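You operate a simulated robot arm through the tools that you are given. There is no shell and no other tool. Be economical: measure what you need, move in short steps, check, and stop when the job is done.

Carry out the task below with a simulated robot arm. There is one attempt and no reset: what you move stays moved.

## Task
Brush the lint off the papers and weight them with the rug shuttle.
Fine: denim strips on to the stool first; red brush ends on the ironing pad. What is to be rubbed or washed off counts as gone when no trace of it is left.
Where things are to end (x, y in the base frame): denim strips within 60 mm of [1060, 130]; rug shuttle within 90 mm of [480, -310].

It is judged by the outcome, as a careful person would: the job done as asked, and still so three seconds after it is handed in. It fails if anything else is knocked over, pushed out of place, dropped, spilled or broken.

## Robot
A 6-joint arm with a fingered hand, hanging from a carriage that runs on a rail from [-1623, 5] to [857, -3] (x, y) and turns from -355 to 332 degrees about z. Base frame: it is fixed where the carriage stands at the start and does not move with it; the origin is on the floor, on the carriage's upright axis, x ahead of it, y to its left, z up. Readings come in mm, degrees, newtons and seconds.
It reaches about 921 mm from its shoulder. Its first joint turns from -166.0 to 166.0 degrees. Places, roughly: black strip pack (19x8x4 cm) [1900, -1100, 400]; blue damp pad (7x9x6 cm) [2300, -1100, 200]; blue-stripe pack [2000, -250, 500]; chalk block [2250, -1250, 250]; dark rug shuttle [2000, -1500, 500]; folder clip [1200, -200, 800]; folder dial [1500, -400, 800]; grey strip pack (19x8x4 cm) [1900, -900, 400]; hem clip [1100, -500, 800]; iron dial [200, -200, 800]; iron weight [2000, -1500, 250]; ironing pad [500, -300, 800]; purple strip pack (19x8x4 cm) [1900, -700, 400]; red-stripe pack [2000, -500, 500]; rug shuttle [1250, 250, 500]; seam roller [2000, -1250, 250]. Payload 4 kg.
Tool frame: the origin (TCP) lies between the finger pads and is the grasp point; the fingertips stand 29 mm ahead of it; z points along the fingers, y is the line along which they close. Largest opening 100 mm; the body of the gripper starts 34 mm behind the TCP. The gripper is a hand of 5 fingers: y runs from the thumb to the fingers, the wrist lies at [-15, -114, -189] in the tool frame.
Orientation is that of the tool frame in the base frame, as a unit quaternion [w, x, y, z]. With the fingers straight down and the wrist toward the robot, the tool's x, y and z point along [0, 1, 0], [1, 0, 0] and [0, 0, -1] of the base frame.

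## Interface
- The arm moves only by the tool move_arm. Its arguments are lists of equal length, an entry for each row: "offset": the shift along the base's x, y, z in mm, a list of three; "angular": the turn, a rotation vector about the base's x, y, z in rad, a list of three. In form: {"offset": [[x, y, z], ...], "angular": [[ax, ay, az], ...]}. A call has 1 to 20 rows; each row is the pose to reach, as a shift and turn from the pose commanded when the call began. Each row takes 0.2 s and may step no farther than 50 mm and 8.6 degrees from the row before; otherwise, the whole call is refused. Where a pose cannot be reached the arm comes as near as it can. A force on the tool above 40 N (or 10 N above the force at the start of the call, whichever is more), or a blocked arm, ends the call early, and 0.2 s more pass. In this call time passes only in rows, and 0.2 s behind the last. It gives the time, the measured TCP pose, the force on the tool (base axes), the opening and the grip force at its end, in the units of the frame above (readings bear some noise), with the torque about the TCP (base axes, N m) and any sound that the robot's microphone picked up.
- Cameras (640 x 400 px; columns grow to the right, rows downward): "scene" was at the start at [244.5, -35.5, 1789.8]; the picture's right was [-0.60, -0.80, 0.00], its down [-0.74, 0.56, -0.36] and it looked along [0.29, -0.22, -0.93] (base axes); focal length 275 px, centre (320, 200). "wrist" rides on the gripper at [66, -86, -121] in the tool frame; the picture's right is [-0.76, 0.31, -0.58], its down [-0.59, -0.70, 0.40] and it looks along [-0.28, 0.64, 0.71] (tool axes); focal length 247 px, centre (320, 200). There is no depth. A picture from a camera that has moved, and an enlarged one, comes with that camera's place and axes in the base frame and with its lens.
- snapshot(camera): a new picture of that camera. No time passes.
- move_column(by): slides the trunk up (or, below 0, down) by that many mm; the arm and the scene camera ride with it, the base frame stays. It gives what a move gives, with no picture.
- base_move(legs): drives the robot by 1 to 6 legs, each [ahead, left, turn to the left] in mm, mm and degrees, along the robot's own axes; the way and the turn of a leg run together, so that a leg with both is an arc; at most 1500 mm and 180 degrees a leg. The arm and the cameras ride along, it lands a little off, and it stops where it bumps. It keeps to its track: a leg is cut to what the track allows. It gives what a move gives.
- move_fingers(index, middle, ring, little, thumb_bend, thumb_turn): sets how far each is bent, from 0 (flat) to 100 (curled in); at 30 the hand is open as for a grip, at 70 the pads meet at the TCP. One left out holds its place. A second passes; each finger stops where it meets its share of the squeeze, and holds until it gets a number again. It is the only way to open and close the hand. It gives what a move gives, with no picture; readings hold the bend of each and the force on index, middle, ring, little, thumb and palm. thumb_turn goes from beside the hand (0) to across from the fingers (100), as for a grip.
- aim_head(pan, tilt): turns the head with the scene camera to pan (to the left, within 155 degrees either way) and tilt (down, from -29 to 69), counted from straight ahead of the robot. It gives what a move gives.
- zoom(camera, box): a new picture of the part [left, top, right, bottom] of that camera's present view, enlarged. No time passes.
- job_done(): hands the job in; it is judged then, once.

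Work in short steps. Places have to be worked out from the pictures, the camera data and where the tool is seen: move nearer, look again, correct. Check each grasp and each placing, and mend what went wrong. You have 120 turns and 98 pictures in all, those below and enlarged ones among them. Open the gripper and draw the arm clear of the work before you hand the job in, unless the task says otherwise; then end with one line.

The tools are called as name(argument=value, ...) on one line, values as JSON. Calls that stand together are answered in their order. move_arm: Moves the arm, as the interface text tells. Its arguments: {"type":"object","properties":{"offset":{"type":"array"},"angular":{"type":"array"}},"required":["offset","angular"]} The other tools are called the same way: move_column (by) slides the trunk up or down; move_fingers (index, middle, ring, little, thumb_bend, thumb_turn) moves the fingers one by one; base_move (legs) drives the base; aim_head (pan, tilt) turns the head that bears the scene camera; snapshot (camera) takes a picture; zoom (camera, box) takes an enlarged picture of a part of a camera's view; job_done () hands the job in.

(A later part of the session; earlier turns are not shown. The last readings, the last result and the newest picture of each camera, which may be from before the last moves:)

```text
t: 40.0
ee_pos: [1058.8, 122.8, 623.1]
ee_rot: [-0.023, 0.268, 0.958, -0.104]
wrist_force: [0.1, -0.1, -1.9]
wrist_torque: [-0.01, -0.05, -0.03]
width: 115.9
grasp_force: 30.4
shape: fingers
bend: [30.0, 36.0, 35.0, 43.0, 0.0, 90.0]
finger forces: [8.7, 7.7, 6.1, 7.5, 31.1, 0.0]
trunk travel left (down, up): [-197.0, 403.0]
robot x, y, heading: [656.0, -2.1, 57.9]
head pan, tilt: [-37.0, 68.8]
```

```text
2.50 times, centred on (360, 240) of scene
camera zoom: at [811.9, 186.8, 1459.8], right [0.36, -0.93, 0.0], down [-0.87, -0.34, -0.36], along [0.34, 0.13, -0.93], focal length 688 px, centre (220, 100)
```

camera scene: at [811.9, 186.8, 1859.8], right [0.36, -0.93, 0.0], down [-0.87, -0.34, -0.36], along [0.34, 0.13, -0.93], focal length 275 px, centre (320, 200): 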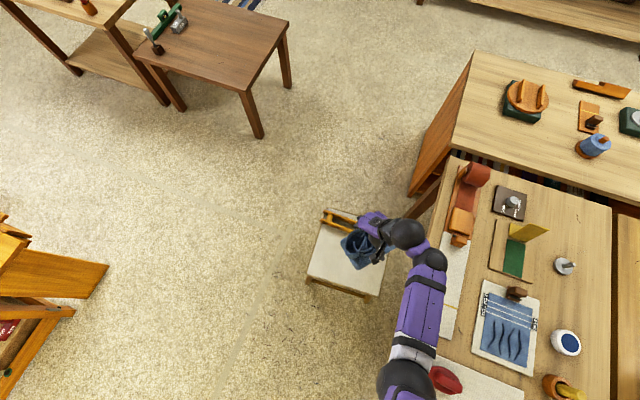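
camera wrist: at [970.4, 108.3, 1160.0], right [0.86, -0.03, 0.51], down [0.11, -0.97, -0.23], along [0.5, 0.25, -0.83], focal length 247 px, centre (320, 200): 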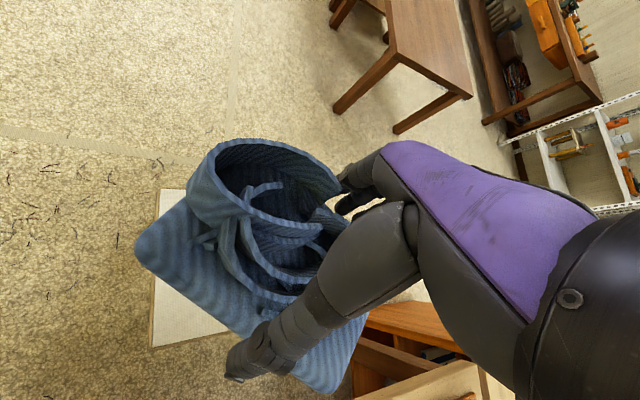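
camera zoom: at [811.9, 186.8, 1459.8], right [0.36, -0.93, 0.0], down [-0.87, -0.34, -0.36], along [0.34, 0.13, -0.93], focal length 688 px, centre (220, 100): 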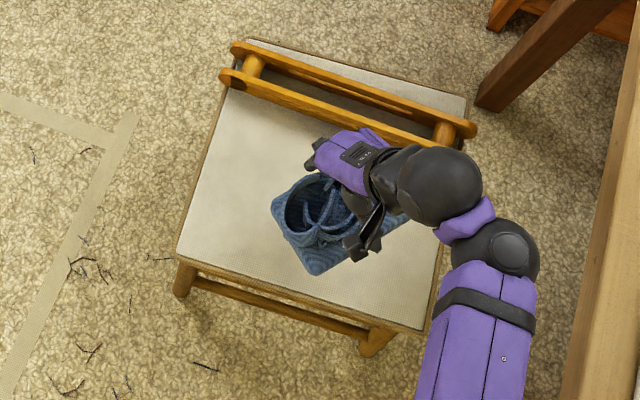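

By triangulation the pad centre is near (1043, 111), the seat is at about z 430–450, and the shuttle's near rail is at x about 1210–1240. I'll shift (+13, +17), lower the column 100 mm, then feel down in small steps.

move_arm(offset=[[13, 17, 0]], angular=[[0, 0, 0]])

move_column(by=-100)

move_arm(offset=[[0, 0, -6], [0, 0, -12], [0, 0, -18], [0, 0, -24], [0, 0, -29], [0, 0, -34], [0, 0, -39], [0, 0, -44], [0, 0, -49], [0, 0, -54]], angular=[[0, 0, 0], [0, 0, 0], [0, 0, 0], [0, 0, 0], [0, 0, 0], [0, 0, 0], [0, 0, 0], [0, 0, 0], [0, 0, 0], [0, 0, 0]])

zoom(camera="wrist", box=[60, 60, 400, 400])

zoom(camera="scene", box=[240, 160, 480, 320])

```text
t: 40.4
ee_pos: [1074.3, 140.1, 622.8]
ee_rot: [-0.021, 0.269, 0.957, -0.104]
wrist_force: [0.6, 0.0, -1.8]
wrist_torque: [0.03, -0.03, -0.01]
width: 115.4
grasp_force: 29.7
shape: fingers
bend: [30.0, 36.0, 35.0, 43.0, 0.0, 90.0]
finger forces: [8.6, 7.8, 6.2, 7.5, 31.3, 0.0]
trunk travel left (down, up): [-197.0, 403.0]
robot x, y, heading: [656.1, -2.3, 58.5]
head pan, tilt: [-37.0, 68.8]
```

```text
t: 41.7
ee_pos: [1073.0, 139.2, 522.1]
ee_rot: [-0.021, 0.268, 0.958, -0.105]
wrist_force: [0.0, -0.2, -2.4]
wrist_torque: [0.03, -0.02, 0.05]
width: 115.7
grasp_force: 30.6
shape: fingers
bend: [30.0, 36.0, 35.0, 43.0, 0.0, 90.0]
finger forces: [8.6, 7.7, 6.2, 7.5, 31.1, 0.0]
trunk travel left (down, up): [-97.0, 503.0]
robot x, y, heading: [655.8, -2.3, 58.3]
head pan, tilt: [-37.0, 68.8]
```

```text
t: 42.7
ee_pos: [1075.2, 140.2, 503.8]
ee_rot: [-0.016, 0.267, 0.958, -0.101]
wrist_force: [-7.7, -3.6, 20.2]
wrist_torque: [0.29, -0.41, 0.12]
width: 117.0
grasp_force: 35.0
shape: fingers
bend: [30.0, 36.0, 37.0, 43.0, 0.0, 88.0]
finger forces: [9.8, 7.2, 6.9, 7.7, 39.2, 0.0]
trunk travel left (down, up): [-97.0, 503.0]
robot x, y, heading: [648.7, -3.8, 58.2]
head pan, tilt: [-37.0, 68.8]
stopped in row 5: the force on the tool passed its limit (the readings are from after the stop); the commanded pose is now the measured one
```

```text
1.18 times, centred on (230, 230) of wrist
camera zoom: at [985.5, 124.7, 639.3], right [0.85, -0.03, 0.52], down [0.11, -0.97, -0.23], along [0.51, 0.26, -0.82], focal length 291 px, centre (426, 165)
```

zoom: 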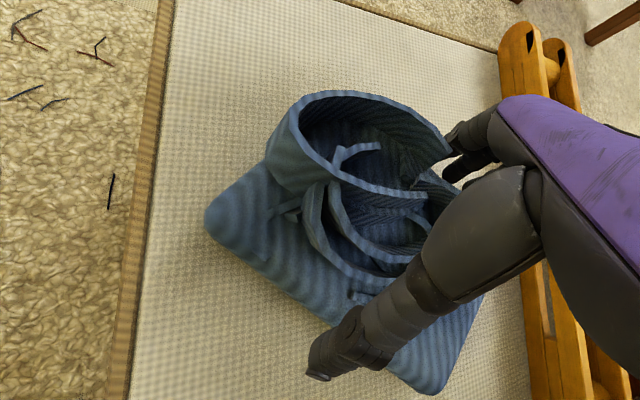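

```text
2.50 times, centred on (360, 240) of scene
camera zoom: at [811.2, 186.7, 1360.0], right [0.36, -0.93, 0.0], down [-0.87, -0.34, -0.36], along [0.34, 0.13, -0.93], focal length 688 px, centre (220, 100)
```

zoom: 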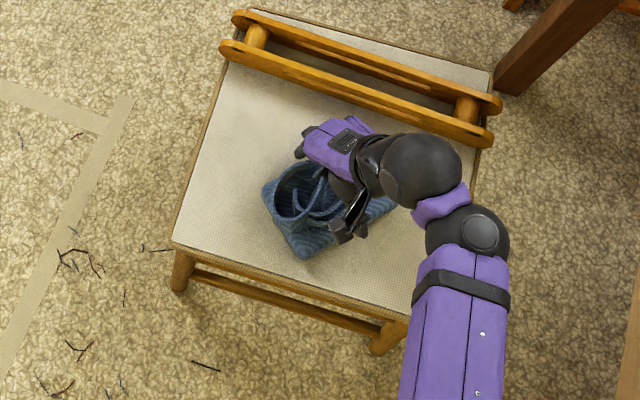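

The pad rests on the seat at about z 450, clear of the shuttle. I'll open the fingers and thumb to release it.

move_fingers(index=18, middle=18, ring=18, little=18, thumb_bend=4)

move_arm(offset=[[0, 0, 12], [0, 0, 30], [0, 0, 60], [0, 0, 100], [0, 0, 140]], angular=[[0, 0, 0], [0, 0, 0], [0, 0, 0], [0, 0, 0], [0, 0, 0]])

snapshot(camera="wrist")

zoom(camera="scene", box=[240, 160, 480, 320])

```text
t: 43.7
ee_pos: [1074.8, 140.3, 502.8]
ee_rot: [-0.017, 0.268, 0.958, -0.103]
wrist_force: [-1.5, -0.2, -0.3]
wrist_torque: [0.02, -0.02, -0.06]
width: 124.4
grasp_force: 0.7
shape: fingers
bend: [18.0, 18.0, 18.0, 18.0, 3.0, 96.0]
finger forces: [0.0, 0.0, 0.1, 0.0, 0.9, 0.0]
trunk travel left (down, up): [-97.0, 503.0]
robot x, y, heading: [656.6, 1.5, 58.4]
head pan, tilt: [-37.0, 68.8]
```

```text
t: 44.9
ee_pos: [1084.8, 149.4, 610.8]
ee_rot: [-0.015, 0.268, 0.958, -0.102]
wrist_force: [-1.3, 0.0, 0.7]
wrist_torque: [-0.02, 0.0, 0.01]
width: 123.9
grasp_force: 0.1
shape: fingers
bend: [18.0, 18.0, 18.0, 18.0, 4.0, 97.0]
finger forces: [0.1, 0.1, 0.0, 0.1, 0.0, 0.1]
out of reach, approached as far as the arm can: row 5
trunk travel left (down, up): [-97.0, 503.0]
robot x, y, heading: [657.5, -3.1, 58.4]
head pan, tilt: [-37.0, 68.8]
```

```text
60 pictures are left
camera wrist: at [994.0, 133.2, 746.2], right [0.85, -0.03, 0.52], down [0.11, -0.97, -0.23], along [0.51, 0.26, -0.82], focal length 247 px, centre (320, 200)
```

wrist: 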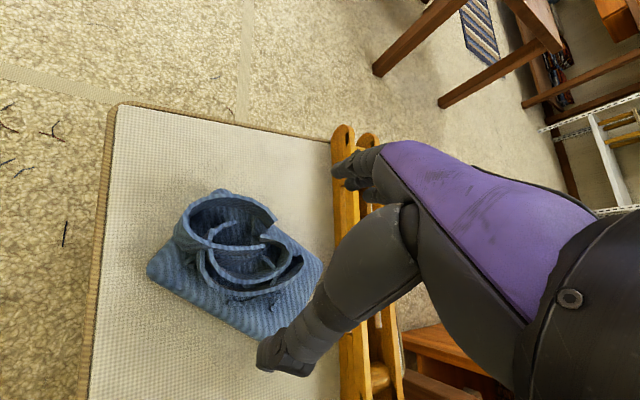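

```text
2.50 times, centred on (360, 240) of scene
camera zoom: at [811.8, 186.9, 1359.8], right [0.36, -0.93, 0.0], down [-0.87, -0.34, -0.36], along [0.34, 0.13, -0.93], focal length 688 px, centre (220, 100)
```

zoom: 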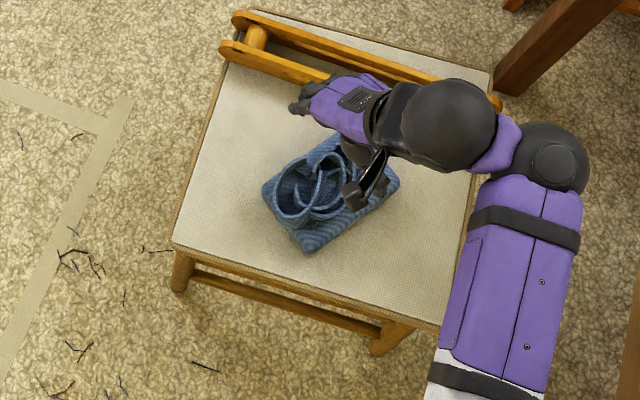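

The denim sits at about (1072, 131), well inside its 60 mm. Next is the brush: I'll raise the column, turn back to heading 0 and drive back so the hand comes over the brush side of the pad.

move_column(by=495)

base_move(legs=[[0, 0, -58.4], [-240, 0, 0]])

move_arm(offset=[[0, 0, 0], [0, 0, 0]], angular=[[0, -0.11, 0], [0, -0.22, 0]])

snapshot(camera="scene")

snapshot(camera="wrist")

```text
refused: 495 is not a number from -400 to 400
```

```text
t: 46.4
ee_pos: [1112.2, 50.2, 611.8]
ee_rot: [-0.028, 0.379, 0.92, -0.097]
wrist_force: [-0.1, -0.2, -0.1]
wrist_torque: [0.01, 0.02, -0.01]
width: 123.8
grasp_force: 0.0
shape: fingers
bend: [18.0, 18.0, 18.0, 18.0, 4.0, 97.0]
finger forces: [0.0, 0.1, 0.0, 0.0, 0.1, 0.1]
trunk travel left (down, up): [-97.0, 503.0]
robot x, y, heading: [655.8, -0.0, 44.0]
head pan, tilt: [-37.0, 68.8]
stopped in leg 1: the robot was blocked; the commanded pose is now the measured one
```

```text
t: 47.0
ee_pos: [1108.7, 41.7, 610.3]
ee_rot: [0.074, 0.39, 0.916, -0.057]
wrist_force: [0.0, 0.1, 0.2]
wrist_torque: [0.03, 0.04, 0.03]
width: 123.9
grasp_force: 0.1
shape: fingers
bend: [18.0, 18.0, 18.0, 18.0, 4.0, 97.0]
finger forces: [0.0, 0.0, 0.0, 0.0, 0.1, 0.1]
trunk travel left (down, up): [-97.0, 503.0]
robot x, y, heading: [651.1, -3.8, 43.4]
head pan, tilt: [-37.0, 68.8]
```

```text
58 pictures are left
camera scene: at [854.9, 141.1, 1359.9], right [0.12, -0.99, 0.0], down [-0.93, -0.11, -0.36], along [0.36, 0.04, -0.93], focal length 275 px, centre (320, 200)
```

scene: 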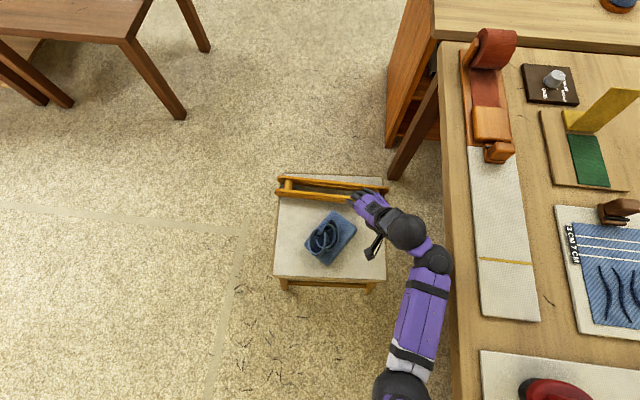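

```text
57 pictures are left
camera wrist: at [989.3, 47.2, 723.2], right [0.69, -0.23, 0.69], down [-0.07, -0.96, -0.25], along [0.72, 0.13, -0.68], focal length 247 px, centre (320, 200)
```

wrist: 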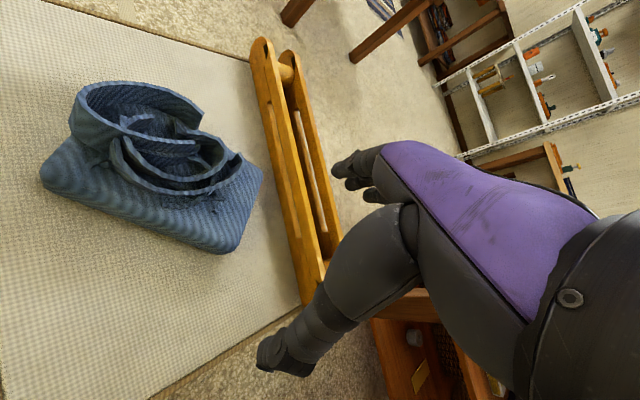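

The column limit is 400 per call, so the turn ran while the arm was still low and the forearm stopped against the table edge. Nothing on the table looks shifted. I'll turn back 12°, then raise in two moves.

base_move(legs=[[0, 0, 12]])

move_column(by=400)

move_column(by=98)

```text
t: 48.1
ee_pos: [1090.0, 133.8, 611.0]
ee_rot: [0.079, 0.292, 0.952, -0.049]
wrist_force: [0.3, 1.2, -0.1]
wrist_torque: [0.03, 0.0, 0.03]
width: 124.1
grasp_force: 0.0
shape: fingers
bend: [18.0, 18.0, 18.0, 18.0, 4.0, 97.0]
finger forces: [0.0, 0.1, 0.0, 0.0, 0.0, 0.0]
trunk travel left (down, up): [-97.0, 503.0]
robot x, y, heading: [653.6, -0.2, 55.6]
head pan, tilt: [-37.0, 68.8]
```

```text
t: 52.0
ee_pos: [1090.0, 134.4, 1011.3]
ee_rot: [0.079, 0.292, 0.952, -0.048]
wrist_force: [-0.1, -0.8, 0.5]
wrist_torque: [0.01, 0.02, 0.01]
width: 124.0
grasp_force: 0.0
shape: fingers
bend: [18.0, 18.0, 18.0, 18.0, 4.0, 97.0]
finger forces: [0.0, 0.0, 0.0, 0.0, 0.0, 0.0]
trunk travel left (down, up): [-497.0, 103.0]
robot x, y, heading: [654.5, -1.4, 55.6]
head pan, tilt: [-37.0, 68.8]
```

```text
t: 53.3
ee_pos: [1089.5, 133.4, 1109.3]
ee_rot: [0.079, 0.292, 0.952, -0.049]
wrist_force: [0.7, 0.3, -0.2]
wrist_torque: [-0.02, -0.05, -0.03]
width: 124.2
grasp_force: 0.1
shape: fingers
bend: [18.0, 18.0, 18.0, 18.0, 4.0, 97.0]
finger forces: [0.0, 0.0, 0.0, 0.1, 0.0, 0.1]
trunk travel left (down, up): [-595.0, 5.0]
robot x, y, heading: [654.4, -0.7, 55.7]
head pan, tilt: [-37.0, 68.8]
```

I'll level the hand to straight down, set it to the normal open grip, then turn to heading 0 and drive back.

move_arm(offset=[[0, 0, 0], [0, 0, 0]], angular=[[0.07, 0.061, -0.002], [0.14, 0.122, -0.004]])

move_fingers(index=30, middle=30, ring=30, little=30, thumb_bend=30, thumb_turn=98)

base_move(legs=[[0, 0, -55.7]])

snapshot(camera="scene")

```text
t: 53.9
ee_pos: [1089.8, 133.3, 1108.3]
ee_rot: [-0.001, 0.295, 0.956, 0.001]
wrist_force: [-0.1, -0.8, -0.3]
wrist_torque: [-0.05, -0.01, 0.01]
width: 124.3
grasp_force: 0.2
shape: fingers
bend: [18.0, 18.0, 18.0, 18.0, 4.0, 97.0]
finger forces: [0.0, 0.0, 0.0, 0.1, 0.0, 0.0]
trunk travel left (down, up): [-595.0, 5.0]
robot x, y, heading: [654.9, -4.2, 55.5]
head pan, tilt: [-37.0, 68.8]
```

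```text
t: 54.9
ee_pos: [1089.0, 133.7, 1108.6]
ee_rot: [0.0, 0.295, 0.955, 0.0]
wrist_force: [0.0, 0.4, 0.0]
wrist_torque: [0.02, 0.0, 0.01]
width: 99.1
grasp_force: 0.1
shape: fingers
bend: [30.0, 30.0, 30.0, 30.0, 30.0, 96.0]
finger forces: [0.0, 0.0, 0.0, 0.0, 0.0, 0.0]
trunk travel left (down, up): [-595.0, 5.0]
robot x, y, heading: [653.5, -0.3, 55.8]
head pan, tilt: [-37.0, 68.8]
```

```text
t: 57.8
ee_pos: [1014.2, -282.1, 1109.8]
ee_rot: [0.0, 0.704, 0.71, 0.001]
wrist_force: [0.2, -0.2, 0.6]
wrist_torque: [0.04, 0.02, 0.01]
width: 99.1
grasp_force: 0.0
shape: fingers
bend: [30.0, 30.0, 30.0, 30.0, 30.0, 96.0]
finger forces: [0.0, 0.1, 0.1, 0.0, 0.0, 0.0]
trunk travel left (down, up): [-595.0, 5.0]
robot x, y, heading: [655.9, -0.5, 0.3]
head pan, tilt: [-37.0, 68.8]
```

```text
56 pictures are left
camera scene: at [899.7, -36.1, 1857.8], right [-0.6, -0.8, 0.0], down [-0.75, 0.56, -0.36], along [0.29, -0.22, -0.93], focal length 275 px, centre (320, 200)
```

scene: 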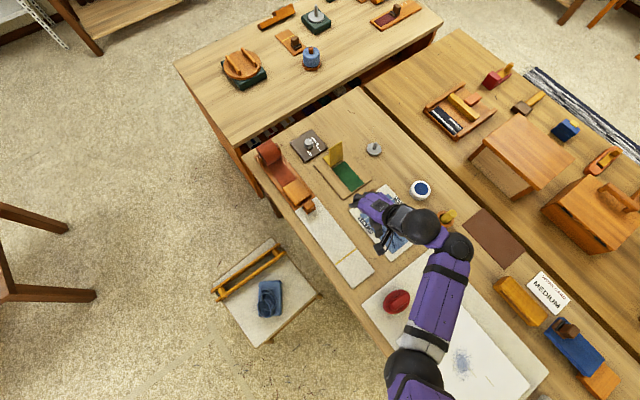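

The lint is now visible on the white papers, and the brush is nearby. I'll drive back 266 mm so the hand is over the brush, and look.

base_move(legs=[[-266, 0, 0]])

snapshot(camera="wrist")

zoom(camera="scene", box=[240, 120, 440, 280])

```text
t: 59.7
ee_pos: [749.3, -282.0, 1109.5]
ee_rot: [0.0, 0.705, 0.71, 0.0]
wrist_force: [-0.8, 0.7, 1.0]
wrist_torque: [0.0, 0.01, 0.0]
width: 99.4
grasp_force: 0.1
shape: fingers
bend: [30.0, 30.0, 30.0, 30.0, 30.0, 96.0]
finger forces: [0.0, 0.1, 0.1, 0.0, 0.0, 0.0]
trunk travel left (down, up): [-595.0, 5.0]
robot x, y, heading: [391.1, -4.1, 0.4]
head pan, tilt: [-37.0, 68.8]
```

```text
55 pictures are left
camera wrist: at [661.2, -216.6, 1231.1], right [0.31, -0.75, 0.58], down [-0.7, -0.59, -0.4], along [0.64, -0.28, -0.71], focal length 247 px, centre (320, 200)
```

wrist: 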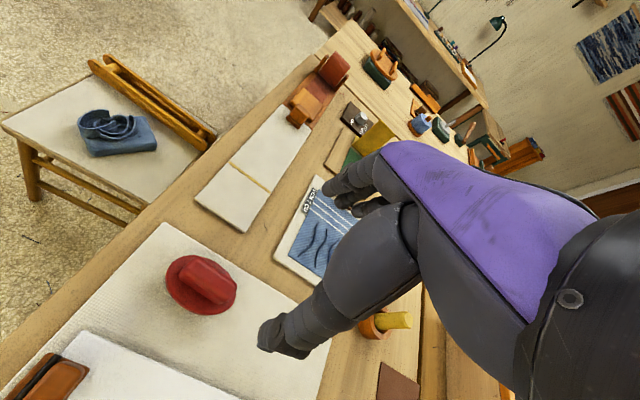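

```text
2.50 times, centred on (340, 200) of scene
camera zoom: at [634.2, -35.0, 1857.8], right [-0.6, -0.8, 0.0], down [-0.75, 0.56, -0.36], along [0.29, -0.22, -0.93], focal length 688 px, centre (270, 200)
```

zoom: 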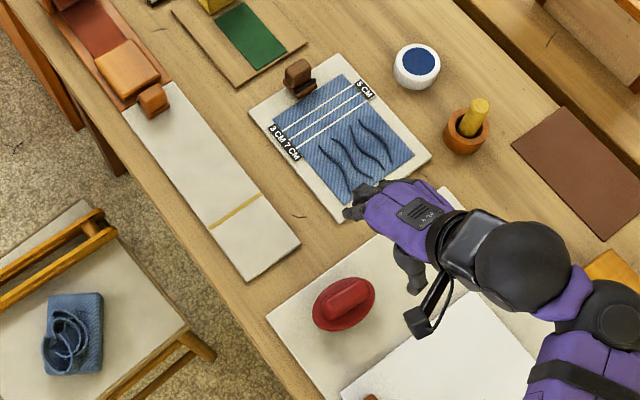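

The brush handle is centred near (754, −263), its top at about z 860 and its length along y, so closing along x suits it. I'll move above it, narrow the opening slightly and descend partway.

move_fingers(index=38, middle=38, ring=38, little=38, thumb_bend=38)

move_arm(offset=[[3, 10, -40], [5, 19, -80], [5, 19, -125], [5, 19, -170], [5, 19, -190]], angular=[[0, 0, 0], [0, 0, 0], [0, 0, 0], [0, 0, 0], [0, 0, 0]])

snapshot(camera="wrist")

zoom(camera="scene", box=[280, 180, 400, 270])

```text
t: 60.7
ee_pos: [748.9, -281.1, 1107.1]
ee_rot: [0.001, 0.705, 0.709, 0.0]
wrist_force: [0.5, 0.9, -0.1]
wrist_torque: [0.0, 0.0, 0.01]
width: 80.2
grasp_force: 0.0
shape: fingers
bend: [38.0, 38.0, 38.0, 38.0, 38.0, 96.0]
finger forces: [0.0, 0.1, 0.0, 0.1, 0.0, 0.0]
trunk travel left (down, up): [-595.0, 5.0]
robot x, y, heading: [387.7, 2.1, 0.4]
head pan, tilt: [-37.0, 68.8]
```

```text
t: 61.9
ee_pos: [752.3, -262.9, 920.1]
ee_rot: [0.001, 0.704, 0.71, 0.0]
wrist_force: [-0.2, -0.1, 0.5]
wrist_torque: [-0.01, 0.01, 0.02]
width: 80.2
grasp_force: 0.0
shape: fingers
bend: [38.0, 38.0, 38.0, 38.0, 38.0, 97.0]
finger forces: [0.1, 0.0, 0.0, 0.0, 0.1, 0.1]
trunk travel left (down, up): [-595.0, 5.0]
robot x, y, heading: [388.2, -0.2, 0.5]
head pan, tilt: [-37.0, 68.8]
```

```text
53 pictures are left
camera wrist: at [665.6, -197.8, 1041.7], right [0.31, -0.75, 0.58], down [-0.7, -0.59, -0.4], along [0.64, -0.28, -0.71], focal length 247 px, centre (320, 200)
```

wrist: 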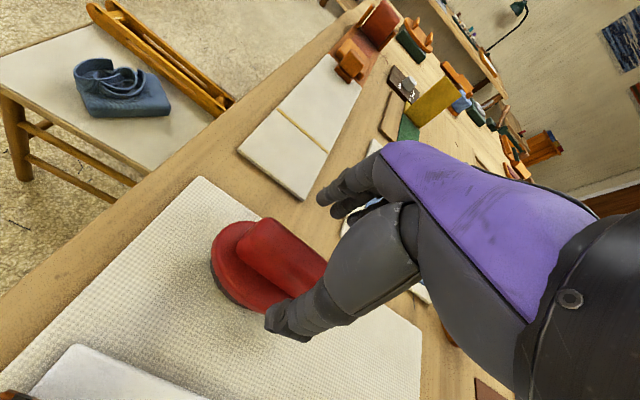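

```text
4.44 times, centred on (340, 225) of scene
camera zoom: at [634.2, -35.0, 1857.8], right [-0.6, -0.8, 0.0], down [-0.75, 0.56, -0.36], along [0.29, -0.22, -0.93], focal length 1224 px, centre (231, 89)
```

zoom: 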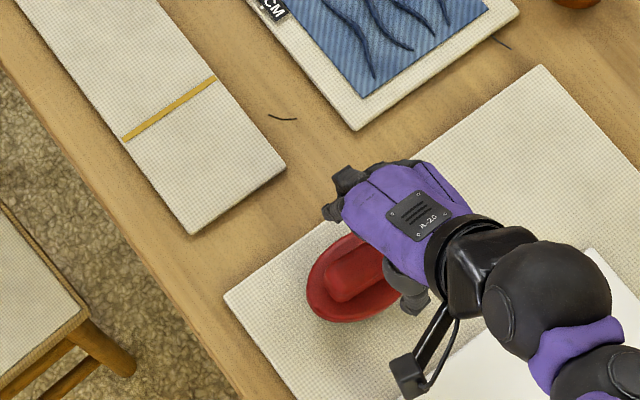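

The handle's +y end triangulates to (761, −229, 862), consistent with the first estimate. I'll move 4 mm in x and lower to 895, partly close to straddle the handle, then lower until the tips meet the brush's disc.

move_arm(offset=[[4, 0, -12], [4, 0, -25]], angular=[[0, 0, 0], [0, 0, 0]])

move_fingers(index=49, middle=49, ring=49, little=49, thumb_bend=49)

move_arm(offset=[[0, 0, -4], [0, 0, -8], [0, 0, -11], [0, 0, -14], [0, 0, -17], [0, 0, -20]], angular=[[0, 0, 0], [0, 0, 0], [0, 0, 0], [0, 0, 0], [0, 0, 0], [0, 0, 0]])

snapshot(camera="wrist")

```text
t: 62.5
ee_pos: [756.3, -264.4, 894.5]
ee_rot: [0.0, 0.705, 0.71, 0.001]
wrist_force: [1.0, -0.5, 0.2]
wrist_torque: [0.0, -0.02, -0.05]
width: 80.1
grasp_force: 0.1
shape: fingers
bend: [38.0, 38.0, 38.0, 38.0, 38.0, 97.0]
finger forces: [0.0, 0.0, 0.1, 0.0, 0.1, 0.0]
trunk travel left (down, up): [-595.0, 5.0]
robot x, y, heading: [389.7, -1.9, 0.4]
head pan, tilt: [-37.0, 68.8]
```

```text
t: 63.5
ee_pos: [756.8, -263.5, 893.9]
ee_rot: [-0.001, 0.705, 0.709, 0.0]
wrist_force: [0.5, -0.1, 0.5]
wrist_torque: [0.0, 0.01, 0.03]
width: 52.8
grasp_force: 0.1
shape: fingers
bend: [49.0, 49.0, 49.0, 49.0, 49.0, 98.0]
finger forces: [0.0, 0.0, 0.0, 0.0, 0.1, 0.0]
trunk travel left (down, up): [-595.0, 5.0]
robot x, y, heading: [389.3, 0.9, 0.5]
head pan, tilt: [-37.0, 68.8]
```

```text
t: 64.9
ee_pos: [756.1, -262.1, 873.9]
ee_rot: [0.0, 0.704, 0.71, -0.001]
wrist_force: [0.3, -0.4, -0.5]
wrist_torque: [-0.04, 0.02, 0.01]
width: 52.9
grasp_force: 0.0
shape: fingers
bend: [49.0, 49.0, 49.0, 49.0, 49.0, 98.0]
finger forces: [0.0, 0.1, 0.1, 0.0, 0.0, 0.0]
trunk travel left (down, up): [-595.0, 5.0]
robot x, y, heading: [390.9, 0.6, 0.5]
head pan, tilt: [-37.0, 68.8]
```

```text
51 pictures are left
camera wrist: at [669.5, -197.5, 996.2], right [0.31, -0.75, 0.58], down [-0.7, -0.59, -0.4], along [0.64, -0.28, -0.71], focal length 247 px, centre (320, 200)
```

wrist: 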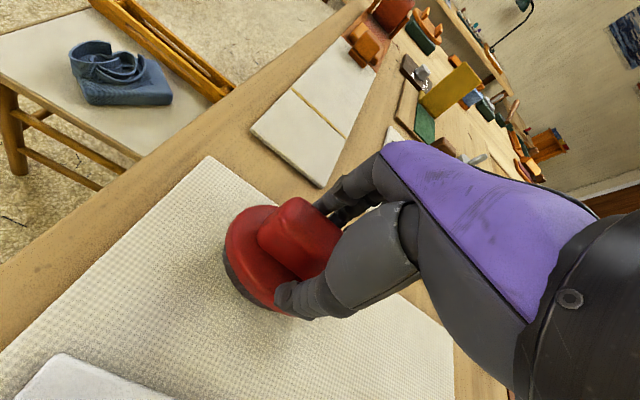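

The hand straddles the handle with no contact. I'll shift 6 mm toward +y to centre the thumb, then close.

move_arm(offset=[[0, 6, -3]], angular=[[0, 0, 0]])

move_fingers(index=80, middle=80, ring=80, little=80, thumb_bend=72)

snapshot(camera="wrist")

```text
t: 65.3
ee_pos: [757.0, -256.4, 871.7]
ee_rot: [0.0, 0.704, 0.71, 0.0]
wrist_force: [0.0, -0.5, -0.6]
wrist_torque: [-0.02, 0.01, -0.02]
width: 52.9
grasp_force: 0.1
shape: fingers
bend: [49.0, 49.0, 49.0, 49.0, 49.0, 98.0]
finger forces: [0.1, 0.0, 0.1, 0.0, 0.0, 0.0]
trunk travel left (down, up): [-595.0, 5.0]
robot x, y, heading: [388.5, -0.4, 0.1]
head pan, tilt: [-37.0, 68.8]
```

```text
t: 66.3
ee_pos: [758.0, -256.6, 871.1]
ee_rot: [-0.001, 0.705, 0.71, 0.001]
wrist_force: [-0.7, -1.6, 2.5]
wrist_torque: [0.03, 0.1, 0.09]
width: 25.6
grasp_force: 23.7
shape: fingers
bend: [76.0, 75.0, 77.0, 79.0, 61.0, 96.0]
finger forces: [9.6, 6.6, 5.5, 1.5, 25.0, 0.1]
trunk travel left (down, up): [-595.0, 5.0]
robot x, y, heading: [390.8, -2.5, 0.3]
head pan, tilt: [-37.0, 68.8]
```

```text
50 pictures are left
camera wrist: at [670.2, -192.2, 993.2], right [0.31, -0.75, 0.58], down [-0.7, -0.59, -0.4], along [0.64, -0.28, -0.71], focal length 247 px, centre (320, 200)
```

wrist: 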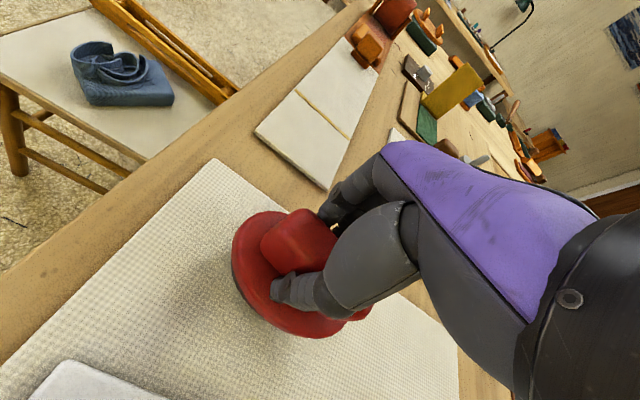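

The brush handle is held at about 24 N. I'll lift 70 mm and check.

move_arm(offset=[[0, 0, 10], [0, 0, 30], [0, 0, 70]], angular=[[0, 0, 0], [0, 0, 0], [0, 0, 0]])

snapshot(camera="wrist")

aim_head(pan=-80, tilt=62)

snapshot(camera="scene")

```text
t: 67.1
ee_pos: [756.9, -255.7, 940.6]
ee_rot: [-0.001, 0.705, 0.71, 0.0]
wrist_force: [0.3, -0.4, -0.7]
wrist_torque: [0.03, -0.01, 0.0]
width: 25.7
grasp_force: 22.4
shape: fingers
bend: [76.0, 75.0, 78.0, 80.0, 61.0, 96.0]
finger forces: [9.7, 6.2, 4.7, 1.3, 22.0, 0.0]
trunk travel left (down, up): [-595.0, 5.0]
robot x, y, heading: [391.3, -4.3, 0.6]
head pan, tilt: [-37.0, 68.8]
```

```text
49 pictures are left
camera wrist: at [670.4, -190.5, 1064.5], right [0.31, -0.76, 0.58], down [-0.7, -0.59, -0.4], along [0.64, -0.28, -0.71], focal length 247 px, centre (320, 200)
```

wrist: 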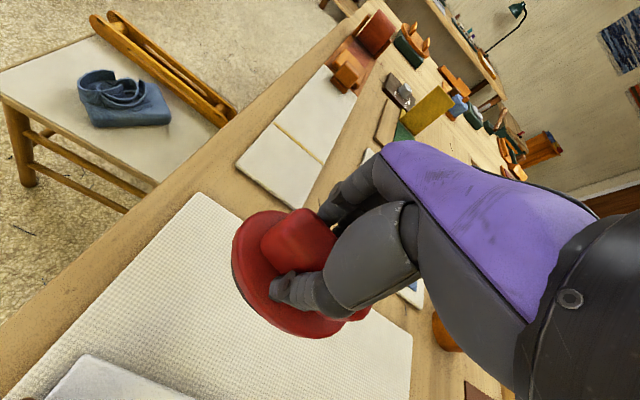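

```text
t: 68.2
ee_pos: [757.7, -255.2, 941.3]
ee_rot: [0.0, 0.705, 0.709, 0.0]
wrist_force: [-0.5, -1.2, -1.0]
wrist_torque: [0.0, -0.04, 0.01]
width: 25.8
grasp_force: 21.9
shape: fingers
bend: [76.0, 75.0, 78.0, 80.0, 61.0, 96.0]
finger forces: [9.8, 6.2, 4.7, 1.2, 22.1, 0.0]
trunk travel left (down, up): [-595.0, 5.0]
robot x, y, heading: [388.2, -1.8, 0.3]
head pan, tilt: [-80.0, 62.0]
```

```text
48 pictures are left
camera scene: at [600.9, -64.9, 1864.9], right [-0.98, -0.18, 0.0], down [-0.16, 0.87, -0.47], along [0.08, -0.46, -0.88], focal length 275 px, centre (320, 200)
```

scene: 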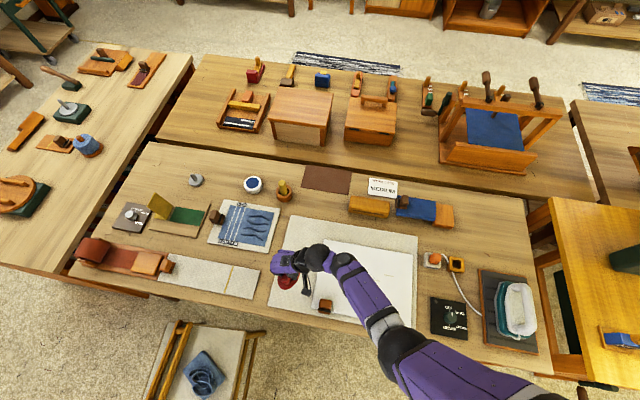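

The brush is firmly held. To see how far the lint spreads without the arm in the way, I'll drive ahead 200 mm and point the head back at the papers.

base_move(legs=[[200, 0, 0]])

aim_head(pan=-135, tilt=65)

snapshot(camera="scene")

```text
t: 69.7
ee_pos: [952.2, -257.3, 941.7]
ee_rot: [0.0, 0.705, 0.709, 0.0]
wrist_force: [-0.5, -0.7, -2.4]
wrist_torque: [-0.03, -0.02, 0.0]
width: 25.9
grasp_force: 22.2
shape: fingers
bend: [76.0, 76.0, 78.0, 80.0, 61.0, 96.0]
finger forces: [9.7, 6.3, 4.8, 1.3, 22.2, 0.2]
trunk travel left (down, up): [-595.0, 5.0]
robot x, y, heading: [583.1, -3.7, 0.0]
head pan, tilt: [-80.0, 62.0]
```

```text
t: 71.0
ee_pos: [952.6, -256.1, 941.6]
ee_rot: [0.0, 0.705, 0.709, 0.0]
wrist_force: [0.2, 0.0, -1.6]
wrist_torque: [-0.01, -0.02, 0.02]
width: 25.9
grasp_force: 21.9
shape: fingers
bend: [76.0, 76.0, 78.0, 80.0, 61.0, 96.0]
finger forces: [9.9, 6.2, 4.7, 1.2, 22.1, 0.0]
trunk travel left (down, up): [-595.0, 5.0]
robot x, y, heading: [583.7, -2.2, 0.3]
head pan, tilt: [-135.0, 65.0]
```

```text
47 pictures are left
camera scene: at [741.8, -45.7, 1861.6], right [-0.71, 0.7, 0.0], down [0.64, 0.64, -0.42], along [-0.3, -0.3, -0.91], focal length 275 px, centre (320, 200)
```

scene: 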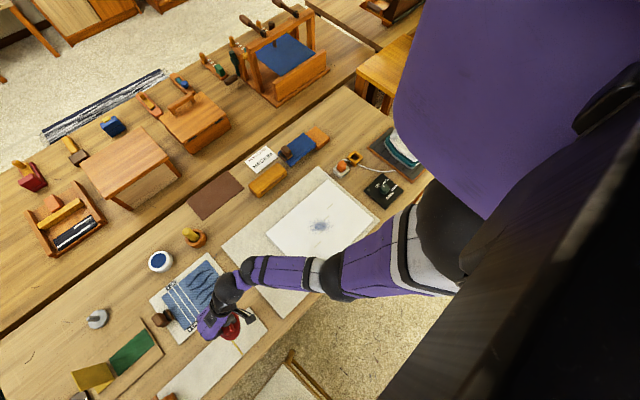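

zoom(camera="scene", box=[260, 160, 390, 270])

```text
3.64 times, centred on (325, 215) of scene
camera zoom: at [741.8, -45.7, 1861.6], right [-0.71, 0.7, 0.0], down [0.64, 0.64, -0.42], along [-0.3, -0.3, -0.91], focal length 1001 px, centre (302, 146)
```

zoom: 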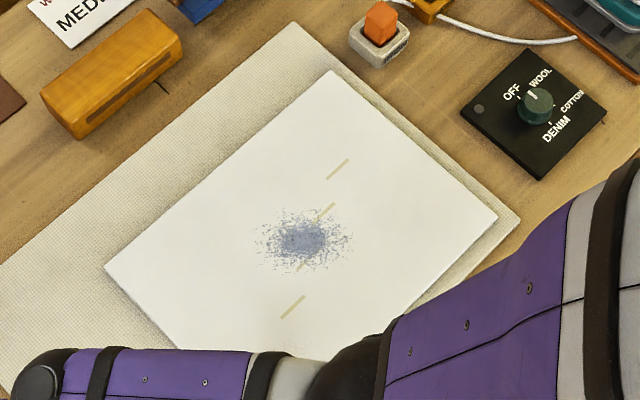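

The lint is an oval about 110 × 80 mm centred near (476, −311) on the papers. I'll raise the brush 50 mm for transit and drive back so the hand comes over it.

move_arm(offset=[[0, -20, 40], [0, -54, 50]], angular=[[0, 0, 0], [0, 0, 0]])

base_move(legs=[[-475, 0, 0]])

aim_head(pan=-37, tilt=68)

snapshot(camera="wrist")

zoom(camera="scene", box=[240, 120, 440, 280])

```text
t: 71.6
ee_pos: [952.9, -310.0, 990.2]
ee_rot: [-0.001, 0.706, 0.709, 0.0]
wrist_force: [0.4, 0.8, -1.7]
wrist_torque: [-0.03, 0.0, -0.01]
width: 25.7
grasp_force: 21.8
shape: fingers
bend: [76.0, 76.0, 78.0, 80.0, 61.0, 96.0]
finger forces: [9.6, 6.2, 4.5, 1.2, 22.1, 0.0]
trunk travel left (down, up): [-595.0, 5.0]
robot x, y, heading: [584.0, -0.8, 0.0]
head pan, tilt: [-135.0, 65.0]
```

```text
t: 74.4
ee_pos: [477.6, -306.9, 990.6]
ee_rot: [0.0, 0.704, 0.71, -0.001]
wrist_force: [0.0, 0.2, -1.6]
wrist_torque: [0.01, -0.04, -0.01]
width: 25.5
grasp_force: 21.6
shape: fingers
bend: [76.0, 76.0, 78.0, 80.0, 61.0, 96.0]
finger forces: [9.7, 6.4, 4.7, 1.2, 22.1, 0.1]
trunk travel left (down, up): [-595.0, 5.0]
robot x, y, heading: [109.6, -1.4, 0.8]
head pan, tilt: [-135.0, 65.0]
```

```text
t: 76.2
ee_pos: [478.6, -307.1, 991.1]
ee_rot: [0.0, 0.703, 0.711, 0.0]
wrist_force: [0.1, -0.4, -0.9]
wrist_torque: [0.0, -0.01, -0.02]
width: 25.7
grasp_force: 21.9
shape: fingers
bend: [76.0, 76.0, 78.0, 80.0, 61.0, 96.0]
finger forces: [9.8, 6.3, 4.6, 1.1, 22.1, 0.1]
trunk travel left (down, up): [-595.0, 5.0]
robot x, y, heading: [106.3, 4.7, 0.7]
head pan, tilt: [-37.0, 68.0]
```

```text
45 pictures are left
camera wrist: at [390.8, -242.5, 1113.0], right [0.32, -0.75, 0.58], down [-0.7, -0.6, -0.4], along [0.64, -0.28, -0.71], focal length 247 px, centre (320, 200)
```

wrist: 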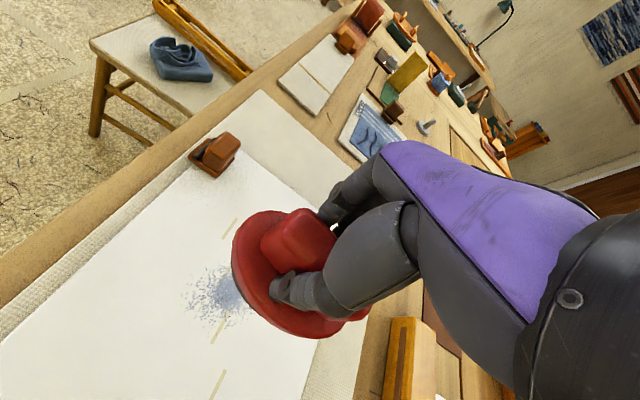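

```text
2.50 times, centred on (340, 200) of scene
camera zoom: at [353.7, -34.0, 1858.5], right [-0.59, -0.8, 0.0], down [-0.75, 0.55, -0.37], along [0.3, -0.22, -0.93], focal length 688 px, centre (270, 200)
```

zoom: 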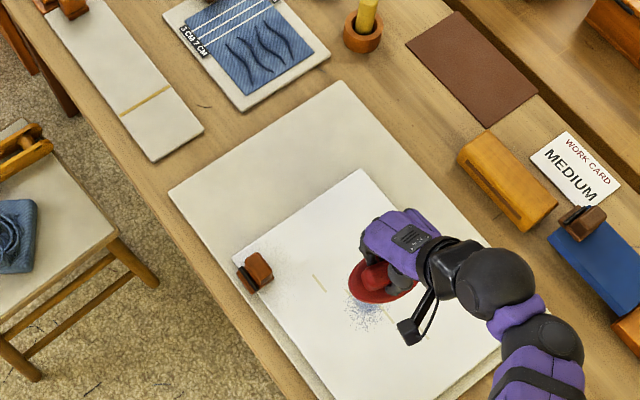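

The brush is above the lint. I'll lower it to just above the papers and creep down to light contact.

move_arm(offset=[[0, 0, -40], [0, 0, -80], [0, 0, -100], [0, 0, -106], [0, 0, -109], [0, 0, -111], [0, 0, -113]], angular=[[0, 0, 0], [0, 0, 0], [0, 0, 0], [0, 0, 0], [0, 0, 0], [0, 0, 0], [0, 0, 0]])

```text
t: 77.8
ee_pos: [473.2, -301.1, 893.2]
ee_rot: [0.0, 0.704, 0.71, 0.0]
wrist_force: [-1.1, -0.5, -1.0]
wrist_torque: [0.01, -0.01, 0.04]
width: 25.4
grasp_force: 21.7
shape: fingers
bend: [76.0, 76.0, 78.0, 80.0, 61.0, 96.0]
finger forces: [9.9, 6.1, 4.6, 1.1, 21.8, 0.1]
out of reach, approached as far as the arm can: row 3, 4, 5, 6, 7
trunk travel left (down, up): [-595.0, 5.0]
robot x, y, heading: [111.2, -3.3, 0.2]
head pan, tilt: [-37.0, 68.0]
```

The arm ran out of reach downward with the column this high. I'll raise the arm 70 mm, then lower the column 70 mm to regain room.

move_arm(offset=[[0, 0, 40], [0, 0, 85]], angular=[[0, 0, 0], [0, 0, 0]])

move_column(by=-70)

```text
t: 78.4
ee_pos: [473.5, -300.7, 975.3]
ee_rot: [-0.002, 0.703, 0.712, 0.0]
wrist_force: [0.1, -1.0, -0.5]
wrist_torque: [0.0, 0.0, 0.01]
width: 25.2
grasp_force: 21.5
shape: fingers
bend: [76.0, 76.0, 78.0, 80.0, 61.0, 96.0]
finger forces: [9.7, 5.9, 4.4, 1.0, 21.0, 0.1]
trunk travel left (down, up): [-595.0, 5.0]
robot x, y, heading: [107.4, -0.4, 0.7]
head pan, tilt: [-37.0, 68.0]
```

```text
t: 79.4
ee_pos: [474.5, -301.2, 907.5]
ee_rot: [0.0, 0.704, 0.711, 0.0]
wrist_force: [0.1, 0.4, -1.3]
wrist_torque: [-0.01, 0.01, -0.02]
width: 24.9
grasp_force: 20.9
shape: fingers
bend: [76.0, 76.0, 78.0, 80.0, 61.0, 96.0]
finger forces: [9.7, 5.9, 4.5, 1.0, 21.1, 0.0]
trunk travel left (down, up): [-525.0, 75.0]
robot x, y, heading: [110.0, -1.4, 0.4]
head pan, tilt: [-37.0, 68.0]
```

At z 907 with room to go, I'll creep down to contact.

move_arm(offset=[[2, -4, -15], [2, -4, -23], [2, -4, -26], [2, -4, -28], [2, -4, -30]], angular=[[0, 0, 0], [0, 0, 0], [0, 0, 0], [0, 0, 0], [0, 0, 0]])

```text
t: 80.6
ee_pos: [479.2, -307.7, 878.9]
ee_rot: [0.003, 0.703, 0.711, 0.0]
wrist_force: [-2.4, 4.6, 28.3]
wrist_torque: [0.28, 1.34, -0.06]
width: 25.7
grasp_force: 31.1
shape: fingers
bend: [76.0, 76.0, 78.0, 80.0, 62.0, 95.0]
finger forces: [7.2, 4.8, 3.8, 0.7, 45.5, 0.1]
trunk travel left (down, up): [-525.0, 75.0]
robot x, y, heading: [109.8, -0.7, 0.8]
head pan, tilt: [-37.0, 68.0]
```

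Contact is at 28 N, which is too firm. I'll ease up 2 mm.

move_arm(offset=[[0, 0, 2]], angular=[[0, 0, 0]])

```text
t: 81.0
ee_pos: [477.4, -306.8, 879.5]
ee_rot: [0.001, 0.703, 0.711, 0.0]
wrist_force: [1.6, 0.6, 14.7]
wrist_torque: [0.07, 0.46, 0.04]
width: 25.4
grasp_force: 25.8
shape: fingers
bend: [76.0, 76.0, 78.0, 80.0, 62.0, 96.0]
finger forces: [9.5, 6.9, 5.2, 0.8, 29.8, 0.0]
trunk travel left (down, up): [-525.0, 75.0]
robot x, y, heading: [107.1, -0.2, 0.7]
head pan, tilt: [-37.0, 68.0]
```

That gives 15 N, at about 7 N per mm. I'll ease 1 mm more and make a short test stroke to see whether the lint goes and the papers stay put.

move_arm(offset=[[0, 0, 1], [20, 0, 1], [40, 0, 1], [20, 0, 1], [0, 0, 1], [-20, 0, 1], [-40, 0, 1], [-60, 0, 1], [-75, 0, 1]], angular=[[0, 0, 0], [0, 0, 0], [0, 0, 0], [0, 0, 0], [0, 0, 0], [0, 0, 0], [0, 0, 0], [0, 0, 0], [0, 0, 0]])

snapshot(camera="wrist")

zoom(camera="scene", box=[240, 120, 440, 280])

```text
t: 83.0
ee_pos: [401.5, -306.1, 879.0]
ee_rot: [0.0, 0.703, 0.711, -0.001]
wrist_force: [0.0, -0.2, -1.1]
wrist_torque: [0.01, 0.01, 0.01]
width: 25.9
grasp_force: 21.7
shape: fingers
bend: [77.0, 77.0, 78.0, 80.0, 60.0, 96.0]
finger forces: [10.5, 6.0, 4.2, 0.5, 21.7, 0.0]
trunk travel left (down, up): [-525.0, 75.0]
robot x, y, heading: [109.1, -0.3, 0.5]
head pan, tilt: [-37.0, 68.0]
```

```text
43 pictures are left
camera wrist: at [315.3, -241.9, 1001.9], right [0.32, -0.75, 0.58], down [-0.7, -0.6, -0.4], along [0.64, -0.28, -0.71], focal length 247 px, centre (320, 200)
```

wrist: 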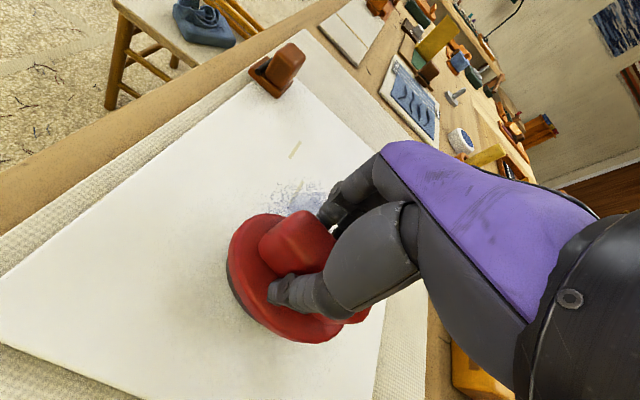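

```text
2.50 times, centred on (340, 200) of scene
camera zoom: at [353.8, -34.0, 1788.6], right [-0.59, -0.8, 0.0], down [-0.75, 0.55, -0.37], along [0.3, -0.22, -0.93], focal length 688 px, centre (270, 200)
```

zoom: 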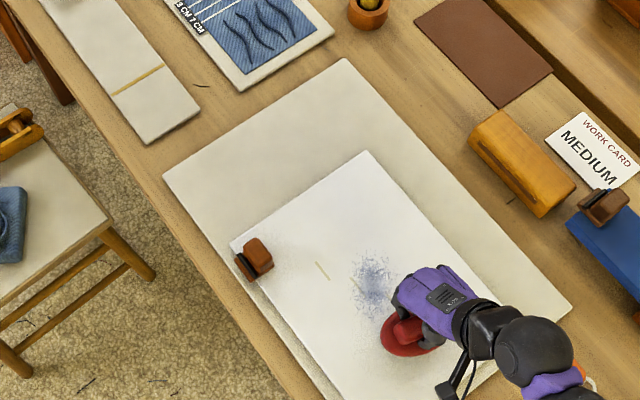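

Contact was lost on that pass and the lint is still there. I'll press about 2.5 mm deeper and sweep toward +x across the patch, watching the force.

move_arm(offset=[[0, -2, -2], [20, -2, -2.5], [40, -2, -2.5], [60, -2, -2.5], [80, -2, -2.5], [100, -2, -2.5]], angular=[[0, 0, 0], [0, 0, 0], [0, 0, 0], [0, 0, 0], [0, 0, 0], [0, 0, 0]])

```text
t: 84.4
ee_pos: [501.9, -306.6, 878.8]
ee_rot: [0.0, 0.703, 0.711, 0.0]
wrist_force: [-1.1, 0.6, 4.0]
wrist_torque: [0.05, 0.24, 0.03]
width: 26.1
grasp_force: 22.4
shape: fingers
bend: [78.0, 77.0, 79.0, 80.0, 60.0, 96.0]
finger forces: [9.6, 5.7, 5.1, 0.7, 24.2, 0.0]
trunk travel left (down, up): [-525.0, 75.0]
robot x, y, heading: [112.4, -2.6, 0.4]
head pan, tilt: [-37.0, 68.0]
```

Contact is now a light 4 N. I'll press 1.5 mm more and sweep several lanes across the patch.

move_arm(offset=[[20, 0, -1.5], [40, 0, -1.5], [40, 20, -1.5], [20, 20, -1.5], [0, 20, -1.5], [-25, 20, -1.5], [-50, 20, -1.5], [-75, 20, -1.5], [-95, 10, -1.5], [-95, -10, -1.5], [-75, -20, -1.5], [-50, -20, -1.5], [-25, -20, -1.5], [0, -20, -1.5], [20, -20, -1.5], [40, -20, -1.5], [20, 0, -1.5], [-20, 0, -1.5], [-60, 0, -1.5], [-95, 0, -1.5]], angular=[[0, 0, 0], [0, 0, 0], [0, 0, 0], [0, 0, 0], [0, 0, 0], [0, 0, 0], [0, 0, 0], [0, 0, 0], [0, 0, 0], [0, 0, 0], [0, 0, 0], [0, 0, 0], [0, 0, 0], [0, 0, 0], [0, 0, 0], [0, 0, 0], [0, 0, 0], [0, 0, 0], [0, 0, 0], [0, 0, 0]])

zoom(camera="scene", box=[240, 120, 440, 280])

```text
t: 86.3
ee_pos: [432.3, -292.5, 880.0]
ee_rot: [0.007, 0.703, 0.711, 0.0]
wrist_force: [0.7, 3.2, 18.0]
wrist_torque: [0.15, 0.66, -0.01]
width: 26.0
grasp_force: 29.5
shape: fingers
bend: [78.0, 77.0, 79.0, 80.0, 61.0, 94.0]
finger forces: [9.7, 7.1, 4.2, 0.0, 38.3, 0.0]
trunk travel left (down, up): [-525.0, 75.0]
robot x, y, heading: [108.4, 0.0, 0.6]
head pan, tilt: [-37.0, 68.0]
stopped in row 9: the force on the tool passed its limit (the readings are from after the stop); the commanded pose is now the measured one
```

```text
2.50 times, centred on (340, 200) of scene
camera zoom: at [354.4, -34.0, 1788.5], right [-0.59, -0.8, 0.0], down [-0.75, 0.55, -0.38], along [0.3, -0.22, -0.93], focal length 688 px, centre (270, 200)
```

zoom: 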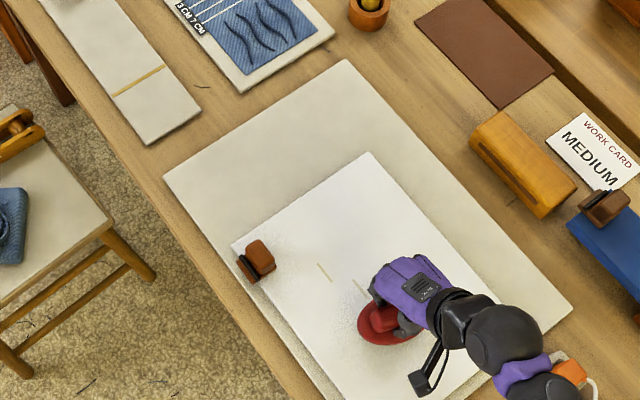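

Much of the lint seems gone and the papers haven't moved. I'll lift and back off toward −x to see the spot fully.

move_arm(offset=[[0, 0, 15], [0, 0, 40], [-30, -40, 60], [-60, -80, 60], [-90, -110, 60]], angular=[[0, 0, 0], [0, 0, 0], [0, 0, 0], [0, 0, 0], [0, 0, 0]])

zoom(camera="scene", box=[300, 170, 400, 250])

snapshot(camera="wrist")

```text
refused: row 3 steps farther than a row can; nothing moved
```

```text
5.00 times, centred on (350, 210) of scene
camera zoom: at [354.4, -34.0, 1788.5], right [-0.59, -0.8, 0.0], down [-0.75, 0.55, -0.38], along [0.3, -0.22, -0.93], focal length 1377 px, centre (170, 150)
```

zoom: 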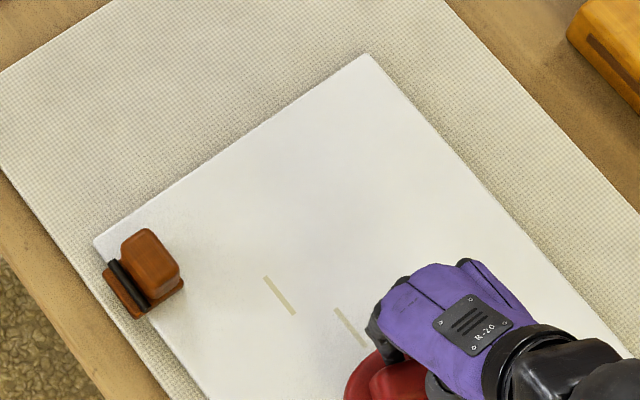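

```text
39 pictures are left
camera wrist: at [344.2, -226.9, 1000.1], right [0.31, -0.75, 0.59], down [-0.69, -0.6, -0.4], along [0.65, -0.28, -0.7], focal length 247 px, centre (320, 200)
```

wrist: 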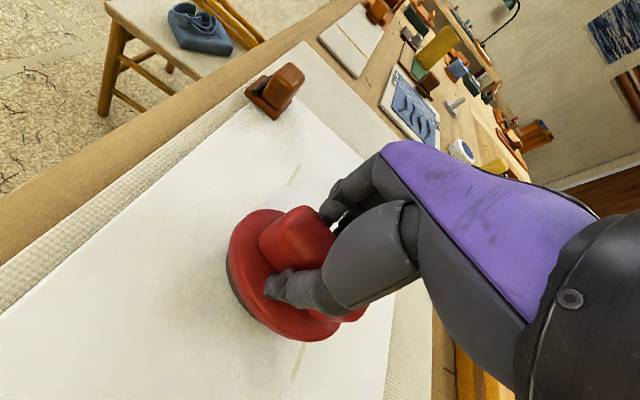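

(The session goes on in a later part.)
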